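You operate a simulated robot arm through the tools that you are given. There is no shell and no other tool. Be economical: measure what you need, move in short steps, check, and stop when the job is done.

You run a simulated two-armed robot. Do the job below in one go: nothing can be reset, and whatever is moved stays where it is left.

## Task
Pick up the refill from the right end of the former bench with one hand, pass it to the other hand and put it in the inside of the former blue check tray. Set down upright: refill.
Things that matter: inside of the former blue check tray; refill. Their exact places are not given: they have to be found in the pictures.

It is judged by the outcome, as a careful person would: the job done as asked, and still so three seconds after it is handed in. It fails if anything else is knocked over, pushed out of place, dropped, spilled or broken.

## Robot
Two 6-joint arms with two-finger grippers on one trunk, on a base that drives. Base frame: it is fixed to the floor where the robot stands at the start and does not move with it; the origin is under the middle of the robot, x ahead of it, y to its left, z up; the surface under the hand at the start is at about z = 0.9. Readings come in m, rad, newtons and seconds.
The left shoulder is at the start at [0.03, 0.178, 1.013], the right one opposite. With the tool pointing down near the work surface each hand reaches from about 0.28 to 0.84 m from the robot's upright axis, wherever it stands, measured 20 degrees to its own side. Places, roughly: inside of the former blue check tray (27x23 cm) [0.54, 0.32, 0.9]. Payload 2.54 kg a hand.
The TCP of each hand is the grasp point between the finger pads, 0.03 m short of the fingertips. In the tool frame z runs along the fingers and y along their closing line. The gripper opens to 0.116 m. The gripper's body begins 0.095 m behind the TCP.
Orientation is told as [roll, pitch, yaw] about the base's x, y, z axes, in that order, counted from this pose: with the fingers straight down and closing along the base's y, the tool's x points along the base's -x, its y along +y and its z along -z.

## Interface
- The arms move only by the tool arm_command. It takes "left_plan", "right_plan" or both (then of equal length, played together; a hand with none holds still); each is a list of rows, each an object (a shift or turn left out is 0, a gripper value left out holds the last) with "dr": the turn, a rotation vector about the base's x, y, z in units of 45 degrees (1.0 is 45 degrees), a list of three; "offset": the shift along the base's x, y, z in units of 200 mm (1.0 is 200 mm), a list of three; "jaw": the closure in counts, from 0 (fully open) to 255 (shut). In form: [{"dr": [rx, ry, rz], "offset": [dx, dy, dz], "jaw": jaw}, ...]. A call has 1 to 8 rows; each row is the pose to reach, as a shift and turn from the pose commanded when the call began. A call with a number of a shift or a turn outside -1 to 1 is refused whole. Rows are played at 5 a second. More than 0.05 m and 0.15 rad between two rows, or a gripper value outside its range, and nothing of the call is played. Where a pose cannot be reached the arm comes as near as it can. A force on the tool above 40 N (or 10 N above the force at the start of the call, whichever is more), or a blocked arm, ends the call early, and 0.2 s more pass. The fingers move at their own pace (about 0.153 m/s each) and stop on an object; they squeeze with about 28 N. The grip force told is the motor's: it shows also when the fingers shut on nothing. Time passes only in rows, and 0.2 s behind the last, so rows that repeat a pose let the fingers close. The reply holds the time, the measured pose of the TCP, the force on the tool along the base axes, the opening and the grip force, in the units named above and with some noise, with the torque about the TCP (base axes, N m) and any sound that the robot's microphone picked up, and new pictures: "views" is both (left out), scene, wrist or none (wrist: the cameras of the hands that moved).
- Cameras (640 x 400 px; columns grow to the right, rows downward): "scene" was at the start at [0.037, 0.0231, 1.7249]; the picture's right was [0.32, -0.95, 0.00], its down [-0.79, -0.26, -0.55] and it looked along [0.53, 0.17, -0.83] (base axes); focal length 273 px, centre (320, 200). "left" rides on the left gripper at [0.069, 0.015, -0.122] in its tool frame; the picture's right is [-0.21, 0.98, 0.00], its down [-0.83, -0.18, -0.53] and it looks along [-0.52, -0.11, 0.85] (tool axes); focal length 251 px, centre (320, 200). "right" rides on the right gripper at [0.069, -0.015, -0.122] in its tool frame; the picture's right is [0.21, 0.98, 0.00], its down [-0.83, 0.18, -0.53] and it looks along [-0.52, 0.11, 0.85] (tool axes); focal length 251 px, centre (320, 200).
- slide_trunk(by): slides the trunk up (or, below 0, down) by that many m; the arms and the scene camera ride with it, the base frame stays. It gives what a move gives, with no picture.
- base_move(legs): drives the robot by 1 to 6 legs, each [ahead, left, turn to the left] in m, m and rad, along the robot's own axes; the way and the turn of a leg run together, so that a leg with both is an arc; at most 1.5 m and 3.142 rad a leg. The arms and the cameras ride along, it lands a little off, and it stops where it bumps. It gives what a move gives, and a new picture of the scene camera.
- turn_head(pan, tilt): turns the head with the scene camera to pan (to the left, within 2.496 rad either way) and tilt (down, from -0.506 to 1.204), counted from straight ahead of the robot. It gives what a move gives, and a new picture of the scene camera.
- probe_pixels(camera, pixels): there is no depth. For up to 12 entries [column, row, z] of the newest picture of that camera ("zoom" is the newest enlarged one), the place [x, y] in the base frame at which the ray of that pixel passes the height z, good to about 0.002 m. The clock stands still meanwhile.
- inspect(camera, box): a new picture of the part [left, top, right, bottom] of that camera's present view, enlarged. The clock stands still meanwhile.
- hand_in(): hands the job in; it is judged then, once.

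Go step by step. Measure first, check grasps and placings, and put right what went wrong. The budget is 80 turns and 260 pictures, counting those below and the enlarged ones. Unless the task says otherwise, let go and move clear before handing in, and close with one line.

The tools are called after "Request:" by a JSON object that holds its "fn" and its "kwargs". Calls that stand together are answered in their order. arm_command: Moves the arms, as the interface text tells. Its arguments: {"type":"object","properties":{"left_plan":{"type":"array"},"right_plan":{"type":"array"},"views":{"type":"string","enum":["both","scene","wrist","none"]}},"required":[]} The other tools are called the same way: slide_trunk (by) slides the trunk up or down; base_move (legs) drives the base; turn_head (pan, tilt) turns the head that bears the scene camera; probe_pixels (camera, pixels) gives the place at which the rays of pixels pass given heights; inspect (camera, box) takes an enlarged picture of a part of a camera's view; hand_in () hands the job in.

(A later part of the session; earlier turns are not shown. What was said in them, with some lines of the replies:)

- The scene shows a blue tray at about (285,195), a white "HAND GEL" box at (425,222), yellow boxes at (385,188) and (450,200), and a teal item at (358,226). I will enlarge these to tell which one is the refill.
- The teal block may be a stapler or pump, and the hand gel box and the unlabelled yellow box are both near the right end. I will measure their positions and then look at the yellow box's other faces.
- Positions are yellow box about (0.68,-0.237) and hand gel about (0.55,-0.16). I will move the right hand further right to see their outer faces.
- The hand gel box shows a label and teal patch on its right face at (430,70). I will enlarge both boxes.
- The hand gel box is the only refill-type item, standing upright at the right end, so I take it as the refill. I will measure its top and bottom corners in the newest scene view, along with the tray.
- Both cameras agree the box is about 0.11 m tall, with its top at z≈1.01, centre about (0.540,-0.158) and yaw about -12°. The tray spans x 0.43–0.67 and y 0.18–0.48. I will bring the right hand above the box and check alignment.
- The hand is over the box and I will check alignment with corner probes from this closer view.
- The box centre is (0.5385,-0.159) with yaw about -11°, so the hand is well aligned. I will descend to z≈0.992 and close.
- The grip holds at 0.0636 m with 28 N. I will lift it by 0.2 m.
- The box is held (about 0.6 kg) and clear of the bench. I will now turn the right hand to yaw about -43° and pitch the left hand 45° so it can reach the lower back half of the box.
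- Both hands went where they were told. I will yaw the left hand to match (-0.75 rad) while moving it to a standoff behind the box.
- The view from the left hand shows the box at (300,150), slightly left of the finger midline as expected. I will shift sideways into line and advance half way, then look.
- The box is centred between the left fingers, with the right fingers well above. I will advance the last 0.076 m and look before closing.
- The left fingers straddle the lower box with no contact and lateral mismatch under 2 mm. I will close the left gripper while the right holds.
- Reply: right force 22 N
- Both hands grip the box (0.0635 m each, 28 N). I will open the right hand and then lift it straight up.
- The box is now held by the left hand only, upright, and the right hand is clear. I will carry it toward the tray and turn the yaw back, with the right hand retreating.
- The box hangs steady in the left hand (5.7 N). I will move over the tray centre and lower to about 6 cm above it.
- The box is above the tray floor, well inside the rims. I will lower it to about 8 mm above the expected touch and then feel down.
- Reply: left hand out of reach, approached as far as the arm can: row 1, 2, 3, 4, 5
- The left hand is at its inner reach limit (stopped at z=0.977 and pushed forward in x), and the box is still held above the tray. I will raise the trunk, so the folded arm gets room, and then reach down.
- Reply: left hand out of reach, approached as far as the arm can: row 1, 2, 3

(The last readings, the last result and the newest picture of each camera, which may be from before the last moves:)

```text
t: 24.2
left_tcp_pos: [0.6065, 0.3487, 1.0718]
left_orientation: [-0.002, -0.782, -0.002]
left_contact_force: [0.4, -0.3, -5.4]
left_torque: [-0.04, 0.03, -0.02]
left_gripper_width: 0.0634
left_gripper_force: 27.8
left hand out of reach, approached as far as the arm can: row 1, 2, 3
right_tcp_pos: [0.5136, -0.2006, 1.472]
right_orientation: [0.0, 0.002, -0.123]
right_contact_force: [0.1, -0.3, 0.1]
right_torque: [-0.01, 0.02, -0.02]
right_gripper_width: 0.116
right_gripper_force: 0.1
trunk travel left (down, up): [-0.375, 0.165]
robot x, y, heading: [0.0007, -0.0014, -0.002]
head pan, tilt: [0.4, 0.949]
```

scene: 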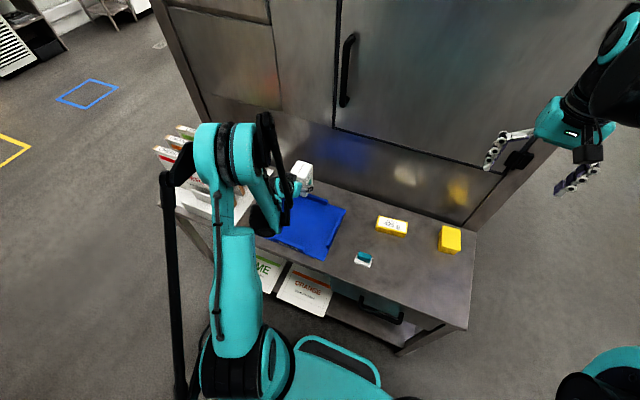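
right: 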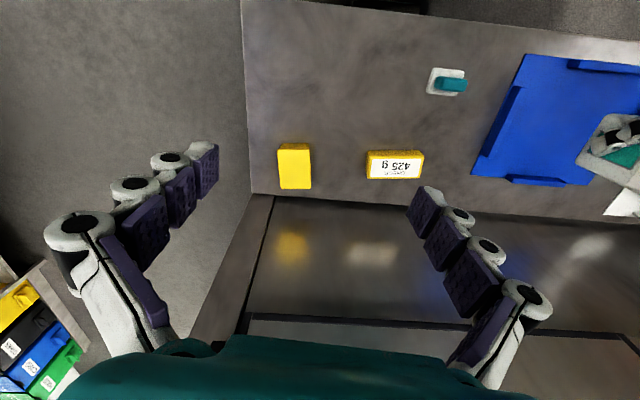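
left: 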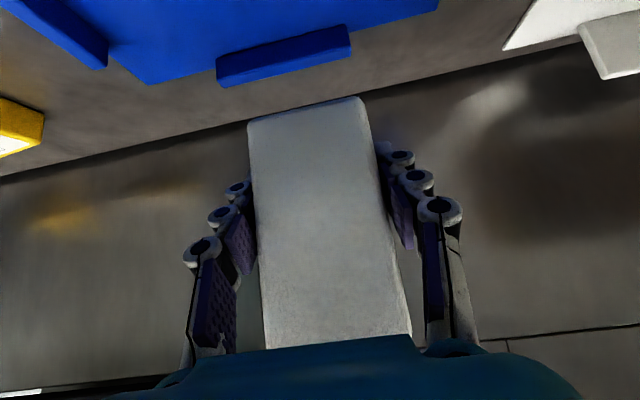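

Raising the trunk made the reach worse, so that is the wrong direction. I will raise the hand first, then set the trunk back and drive the base backwards so the arm is less folded.

Request:
{"fn": "arm_command", "kwargs": {"left_plan": [{"offset": [0, 0, 0.2]}, {"offset": [0, 0, 0.4]}, {"offset": [0, 0, 0.6]}, {"offset": [0, 0, 0.8]}, {"offset": [0, 0, 1.0]}], "views": "none"}}

```text
t: 25.4
left_tcp_pos: [0.6043, 0.3506, 1.274]
left_orientation: [-0.001, -0.785, -0.001]
left_contact_force: [0.1, -0.8, -5.0]
left_torque: [0.01, 0.08, 0.05]
left_gripper_width: 0.0634
left_gripper_force: 27.9
right_tcp_pos: [0.5101, -0.2017, 1.473]
right_orientation: [-0.001, 0.001, -0.122]
right_contact_force: [-0.5, -0.9, 0.0]
right_torque: [0.04, -0.04, -0.01]
right_gripper_width: 0.1159
right_gripper_force: 0.1
trunk travel left (down, up): [-0.375, 0.165]
robot x, y, heading: [0.0032, -0.0009, 0.003]
head pan, tilt: [0.4, 0.949]
```

The commanded pose tracks the real one, and the hand is now at z=1.27. I will set the trunk back and drive back 0.15 m with the hands high.

Request:
{"fn": "slide_trunk", "kwargs": {"by": -0.15}}

Request:
{"fn": "base_move", "kwargs": {"legs": [[-0.15, 0, 0]]}}

```text
t: 27.2
left_tcp_pos: [0.6058, 0.3498, 1.1225]
left_orientation: [0.0, -0.787, -0.002]
left_contact_force: [0.2, -1.2, -4.4]
left_torque: [0.0, 0.05, 0.0]
left_gripper_width: 0.0637
left_gripper_force: 28.0
right_tcp_pos: [0.5109, -0.2018, 1.323]
right_orientation: [-0.001, 0.0, -0.122]
right_contact_force: [0.4, 1.1, -0.4]
right_torque: [0.01, -0.02, 0.01]
right_gripper_width: 0.1161
right_gripper_force: 0.0
trunk travel left (down, up): [-0.225, 0.315]
robot x, y, heading: [0.0004, -0.0001, 0.008]
head pan, tilt: [0.4, 0.949]
```

```text
t: 28.6
left_tcp_pos: [0.4543, 0.3493, 1.1216]
left_orientation: [0.0, -0.785, -0.003]
left_contact_force: [0.0, 0.3, -5.3]
left_torque: [-0.04, 0.07, 0.04]
left_gripper_width: 0.0634
left_gripper_force: 28.1
right_tcp_pos: [0.359, -0.2019, 1.3222]
right_orientation: [-0.001, 0.0, -0.122]
right_contact_force: [-1.0, 0.6, 1.2]
right_torque: [0.01, -0.05, -0.04]
right_gripper_width: 0.1162
right_gripper_force: 0.1
trunk travel left (down, up): [-0.225, 0.315]
robot x, y, heading: [-0.1495, 0.0005, -0.001]
head pan, tilt: [0.4, 0.949]
```

scene: 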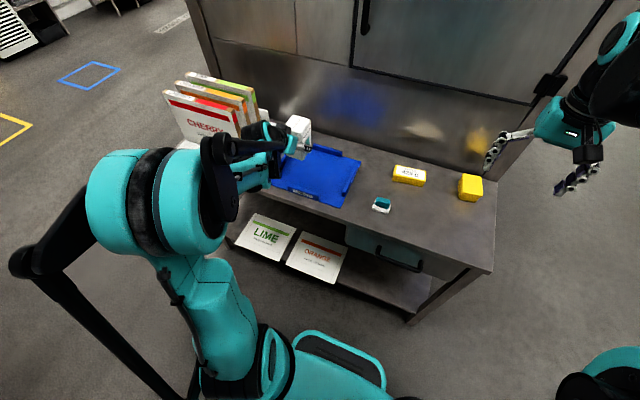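

The base moved cleanly. I will bring the box over the tray centre again and lower to z≈1.0.

Request:
{"fn": "arm_command", "kwargs": {"left_plan": [{"offset": [0.2, -0.07, 0]}, {"offset": [0.405, -0.145, 0]}, {"offset": [0.405, -0.145, -0.2]}, {"offset": [0.405, -0.145, -0.4]}, {"offset": [0.405, -0.145, -0.6]}, {"offset": [0.405, -0.145, -0.75]}], "views": "both"}}

Request:
{"fn": "inspect", "kwargs": {"camera": "scene", "box": [220, 80, 400, 240]}}

```text
t: 30.0
left_tcp_pos: [0.5374, 0.3204, 0.97]
left_orientation: [-0.001, -0.784, -0.003]
left_contact_force: [0.8, -0.3, -4.9]
left_torque: [0.04, 0.07, 0.01]
left_gripper_width: 0.0632
left_gripper_force: 28.0
right_tcp_pos: [0.3623, -0.2012, 1.322]
right_orientation: [0.0, 0.001, -0.123]
right_contact_force: [0.3, -0.1, 0.0]
right_torque: [-0.03, 0.01, 0.03]
right_gripper_width: 0.116
right_gripper_force: 0.0
trunk travel left (down, up): [-0.225, 0.315]
robot x, y, heading: [-0.1505, -0.0025, 0.003]
head pan, tilt: [0.4, 0.949]
```

scene: 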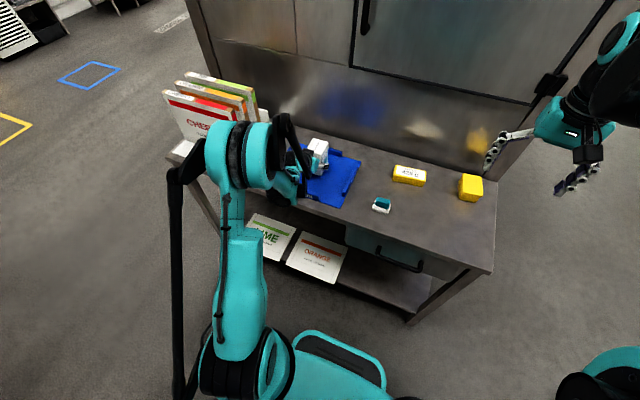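
left: 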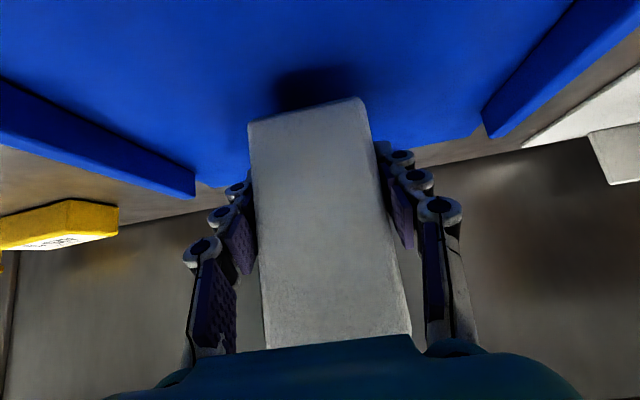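

```text
2.50 times, centred on (310, 160) of scene
```

zoom: 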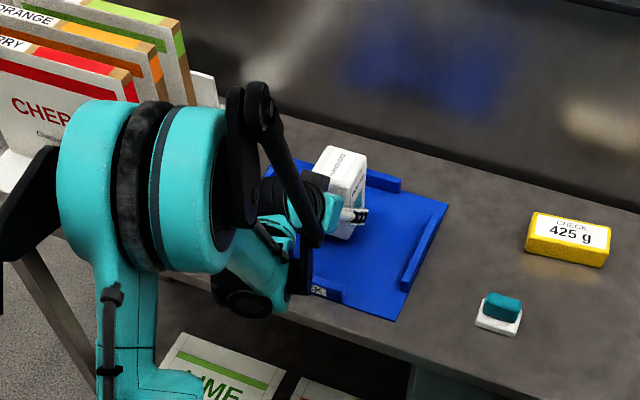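

No reach limit this time, with z=0.970 and touch expected near 0.944. I will ease down in small steps.

Request:
{"fn": "arm_command", "kwargs": {"left_plan": [{"offset": [0, 0, -0.05]}, {"offset": [0, 0, -0.09]}, {"offset": [0, 0, -0.11]}, {"offset": [0, 0, -0.11]}], "views": "wrist"}}

```text
t: 31.0
left_tcp_pos: [0.5358, 0.3201, 0.9495]
left_orientation: [0.0, -0.785, -0.001]
left_contact_force: [0.6, -0.1, -5.4]
left_torque: [0.04, 0.03, -0.01]
left_gripper_width: 0.0637
left_gripper_force: 28.2
right_tcp_pos: [0.3614, -0.2008, 1.3221]
right_orientation: [0.0, -0.001, -0.122]
right_contact_force: [-0.4, 0.0, 0.1]
right_torque: [-0.03, -0.03, 0.03]
right_gripper_width: 0.1158
right_gripper_force: 0.0
trunk travel left (down, up): [-0.225, 0.315]
robot x, y, heading: [-0.1494, -0.002, -0.002]
head pan, tilt: [0.4, 0.949]
```

left: 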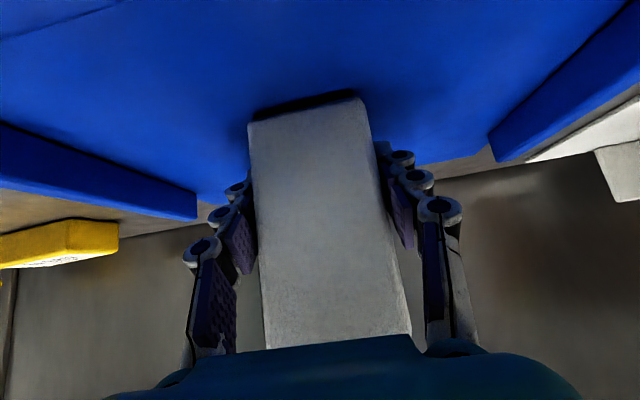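

The shadow gap under the box has almost closed at z=0.9495. I will feel down in 2 mm steps.

Request:
{"fn": "arm_command", "kwargs": {"left_plan": [{"offset": [0, 0, -0.01]}, {"offset": [0, 0, -0.02]}, {"offset": [0, 0, -0.02]}], "views": "wrist"}}

```text
t: 31.8
left_tcp_pos: [0.5367, 0.3211, 0.9458]
left_orientation: [0.0, -0.784, -0.002]
left_contact_force: [0.7, 0.4, 2.6]
left_torque: [-0.21, 0.17, 0.04]
left_gripper_width: 0.0634
left_gripper_force: 28.4
right_tcp_pos: [0.3602, -0.2008, 1.3228]
right_orientation: [0.002, 0.0, -0.123]
right_contact_force: [0.1, 0.1, -0.5]
right_torque: [0.02, 0.05, 0.02]
right_gripper_width: 0.1161
right_gripper_force: 0.0
trunk travel left (down, up): [-0.225, 0.315]
robot x, y, heading: [-0.1524, 0.0024, -0.001]
head pan, tilt: [0.4, 0.949]
```

left: 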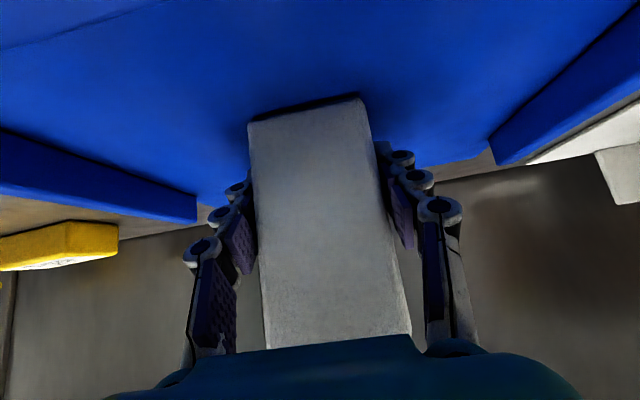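

The force changed from -5.4 N to +2.6 N, so the box rests on the tray. I will open and back out along the tool axis.

Request:
{"fn": "arm_command", "kwargs": {"left_plan": [{"jaw": 90}, {"jaw": 0}, {"jaw": 0}, {"offset": [-0.1, 0, 0.1]}, {"offset": [-0.25, 0, 0.25]}, {"offset": [-0.4, 0, 0.42]}, {"offset": [-0.5, 0, 0.6]}, {"offset": [-0.5, 0, 0.8]}], "views": "both"}}

Request:
{"fn": "inspect", "kwargs": {"camera": "scene", "box": [220, 80, 400, 240]}}

```text
t: 33.6
left_tcp_pos: [0.4357, 0.32, 1.1066]
left_orientation: [0.0, -0.784, -0.001]
left_contact_force: [-0.1, -0.8, -0.1]
left_torque: [-0.02, 0.0, 0.03]
left_gripper_width: 0.116
left_gripper_force: 0.0
right_tcp_pos: [0.3592, -0.2026, 1.3229]
right_orientation: [0.0, 0.0, -0.121]
right_contact_force: [0.1, 0.1, 0.0]
right_torque: [0.04, -0.02, 0.05]
right_gripper_width: 0.1158
right_gripper_force: 0.0
trunk travel left (down, up): [-0.225, 0.315]
robot x, y, heading: [-0.1506, -0.0015, -0.001]
head pan, tilt: [0.4, 0.949]
```

scene: 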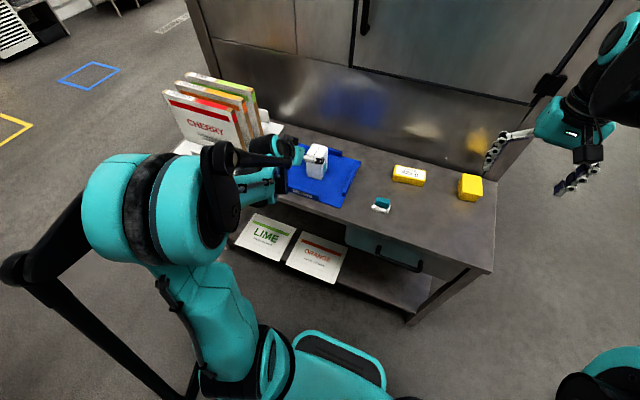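
left: 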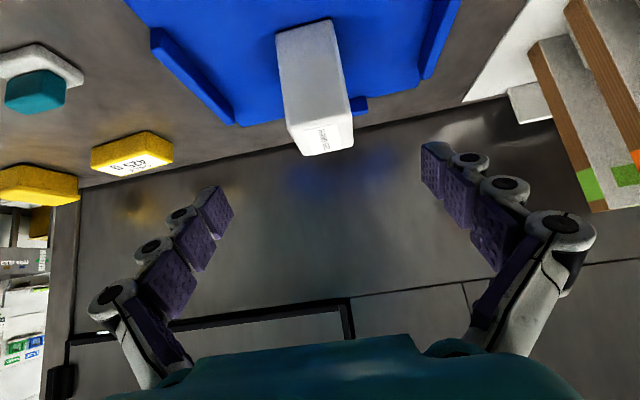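

```text
2.50 times, centred on (310, 160) of scene
```

zoom: 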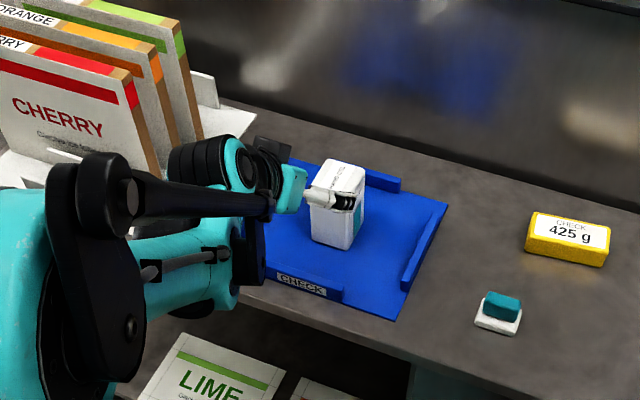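

The refill stands upright inside the tray and nothing else has moved. I will back the robot off a little for a last unobstructed look.

Request:
{"fn": "base_move", "kwargs": {"legs": [[-0.2, 0, 0]]}}

Request:
{"fn": "inspect", "kwargs": {"camera": "scene", "box": [220, 60, 420, 200]}}

```text
t: 35.2
left_tcp_pos: [0.2344, 0.3217, 1.1069]
left_orientation: [0.002, -0.789, 0.0]
left_contact_force: [-0.5, 0.0, 0.6]
left_torque: [0.0, 0.0, 0.0]
left_gripper_width: 0.116
left_gripper_force: 0.1
right_tcp_pos: [0.1581, -0.2009, 1.324]
right_orientation: [0.0, 0.001, -0.123]
right_contact_force: [-0.9, -0.4, 0.3]
right_torque: [0.01, -0.06, 0.02]
right_gripper_width: 0.1158
right_gripper_force: 0.0
trunk travel left (down, up): [-0.225, 0.315]
robot x, y, heading: [-0.3524, 0.0004, 0.002]
head pan, tilt: [0.4, 0.949]
```

scene: 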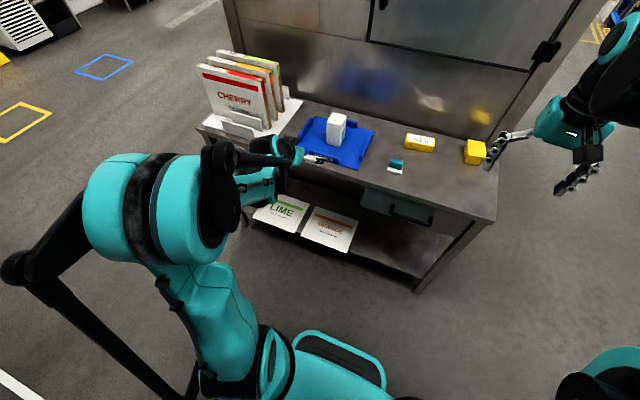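

```text
2.86 times, centred on (320, 130) of scene
```

zoom: 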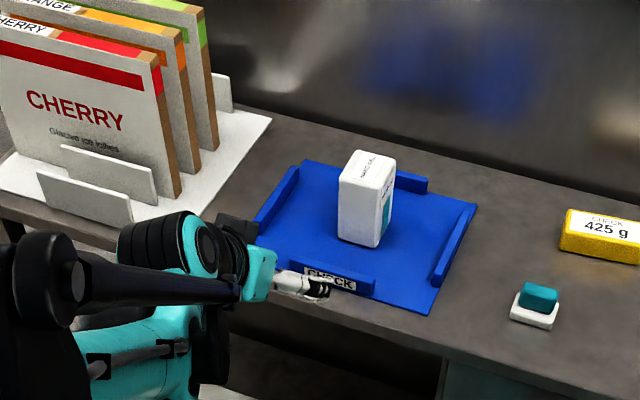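

The refill stands upright inside the tray, both hands are empty and clear, and everything else is in place, so I am handing in.

Request:
{"fn": "hand_in", "kwargs": {}}

```text
The job is handed in.
```

I picked up the hand gel refill with the right hand, passed it to the left and set it upright inside the blue CHECK tray; nothing else on the bench was moved. No item was marked "refill", so I took the HAND GEL box at the right end to be it.
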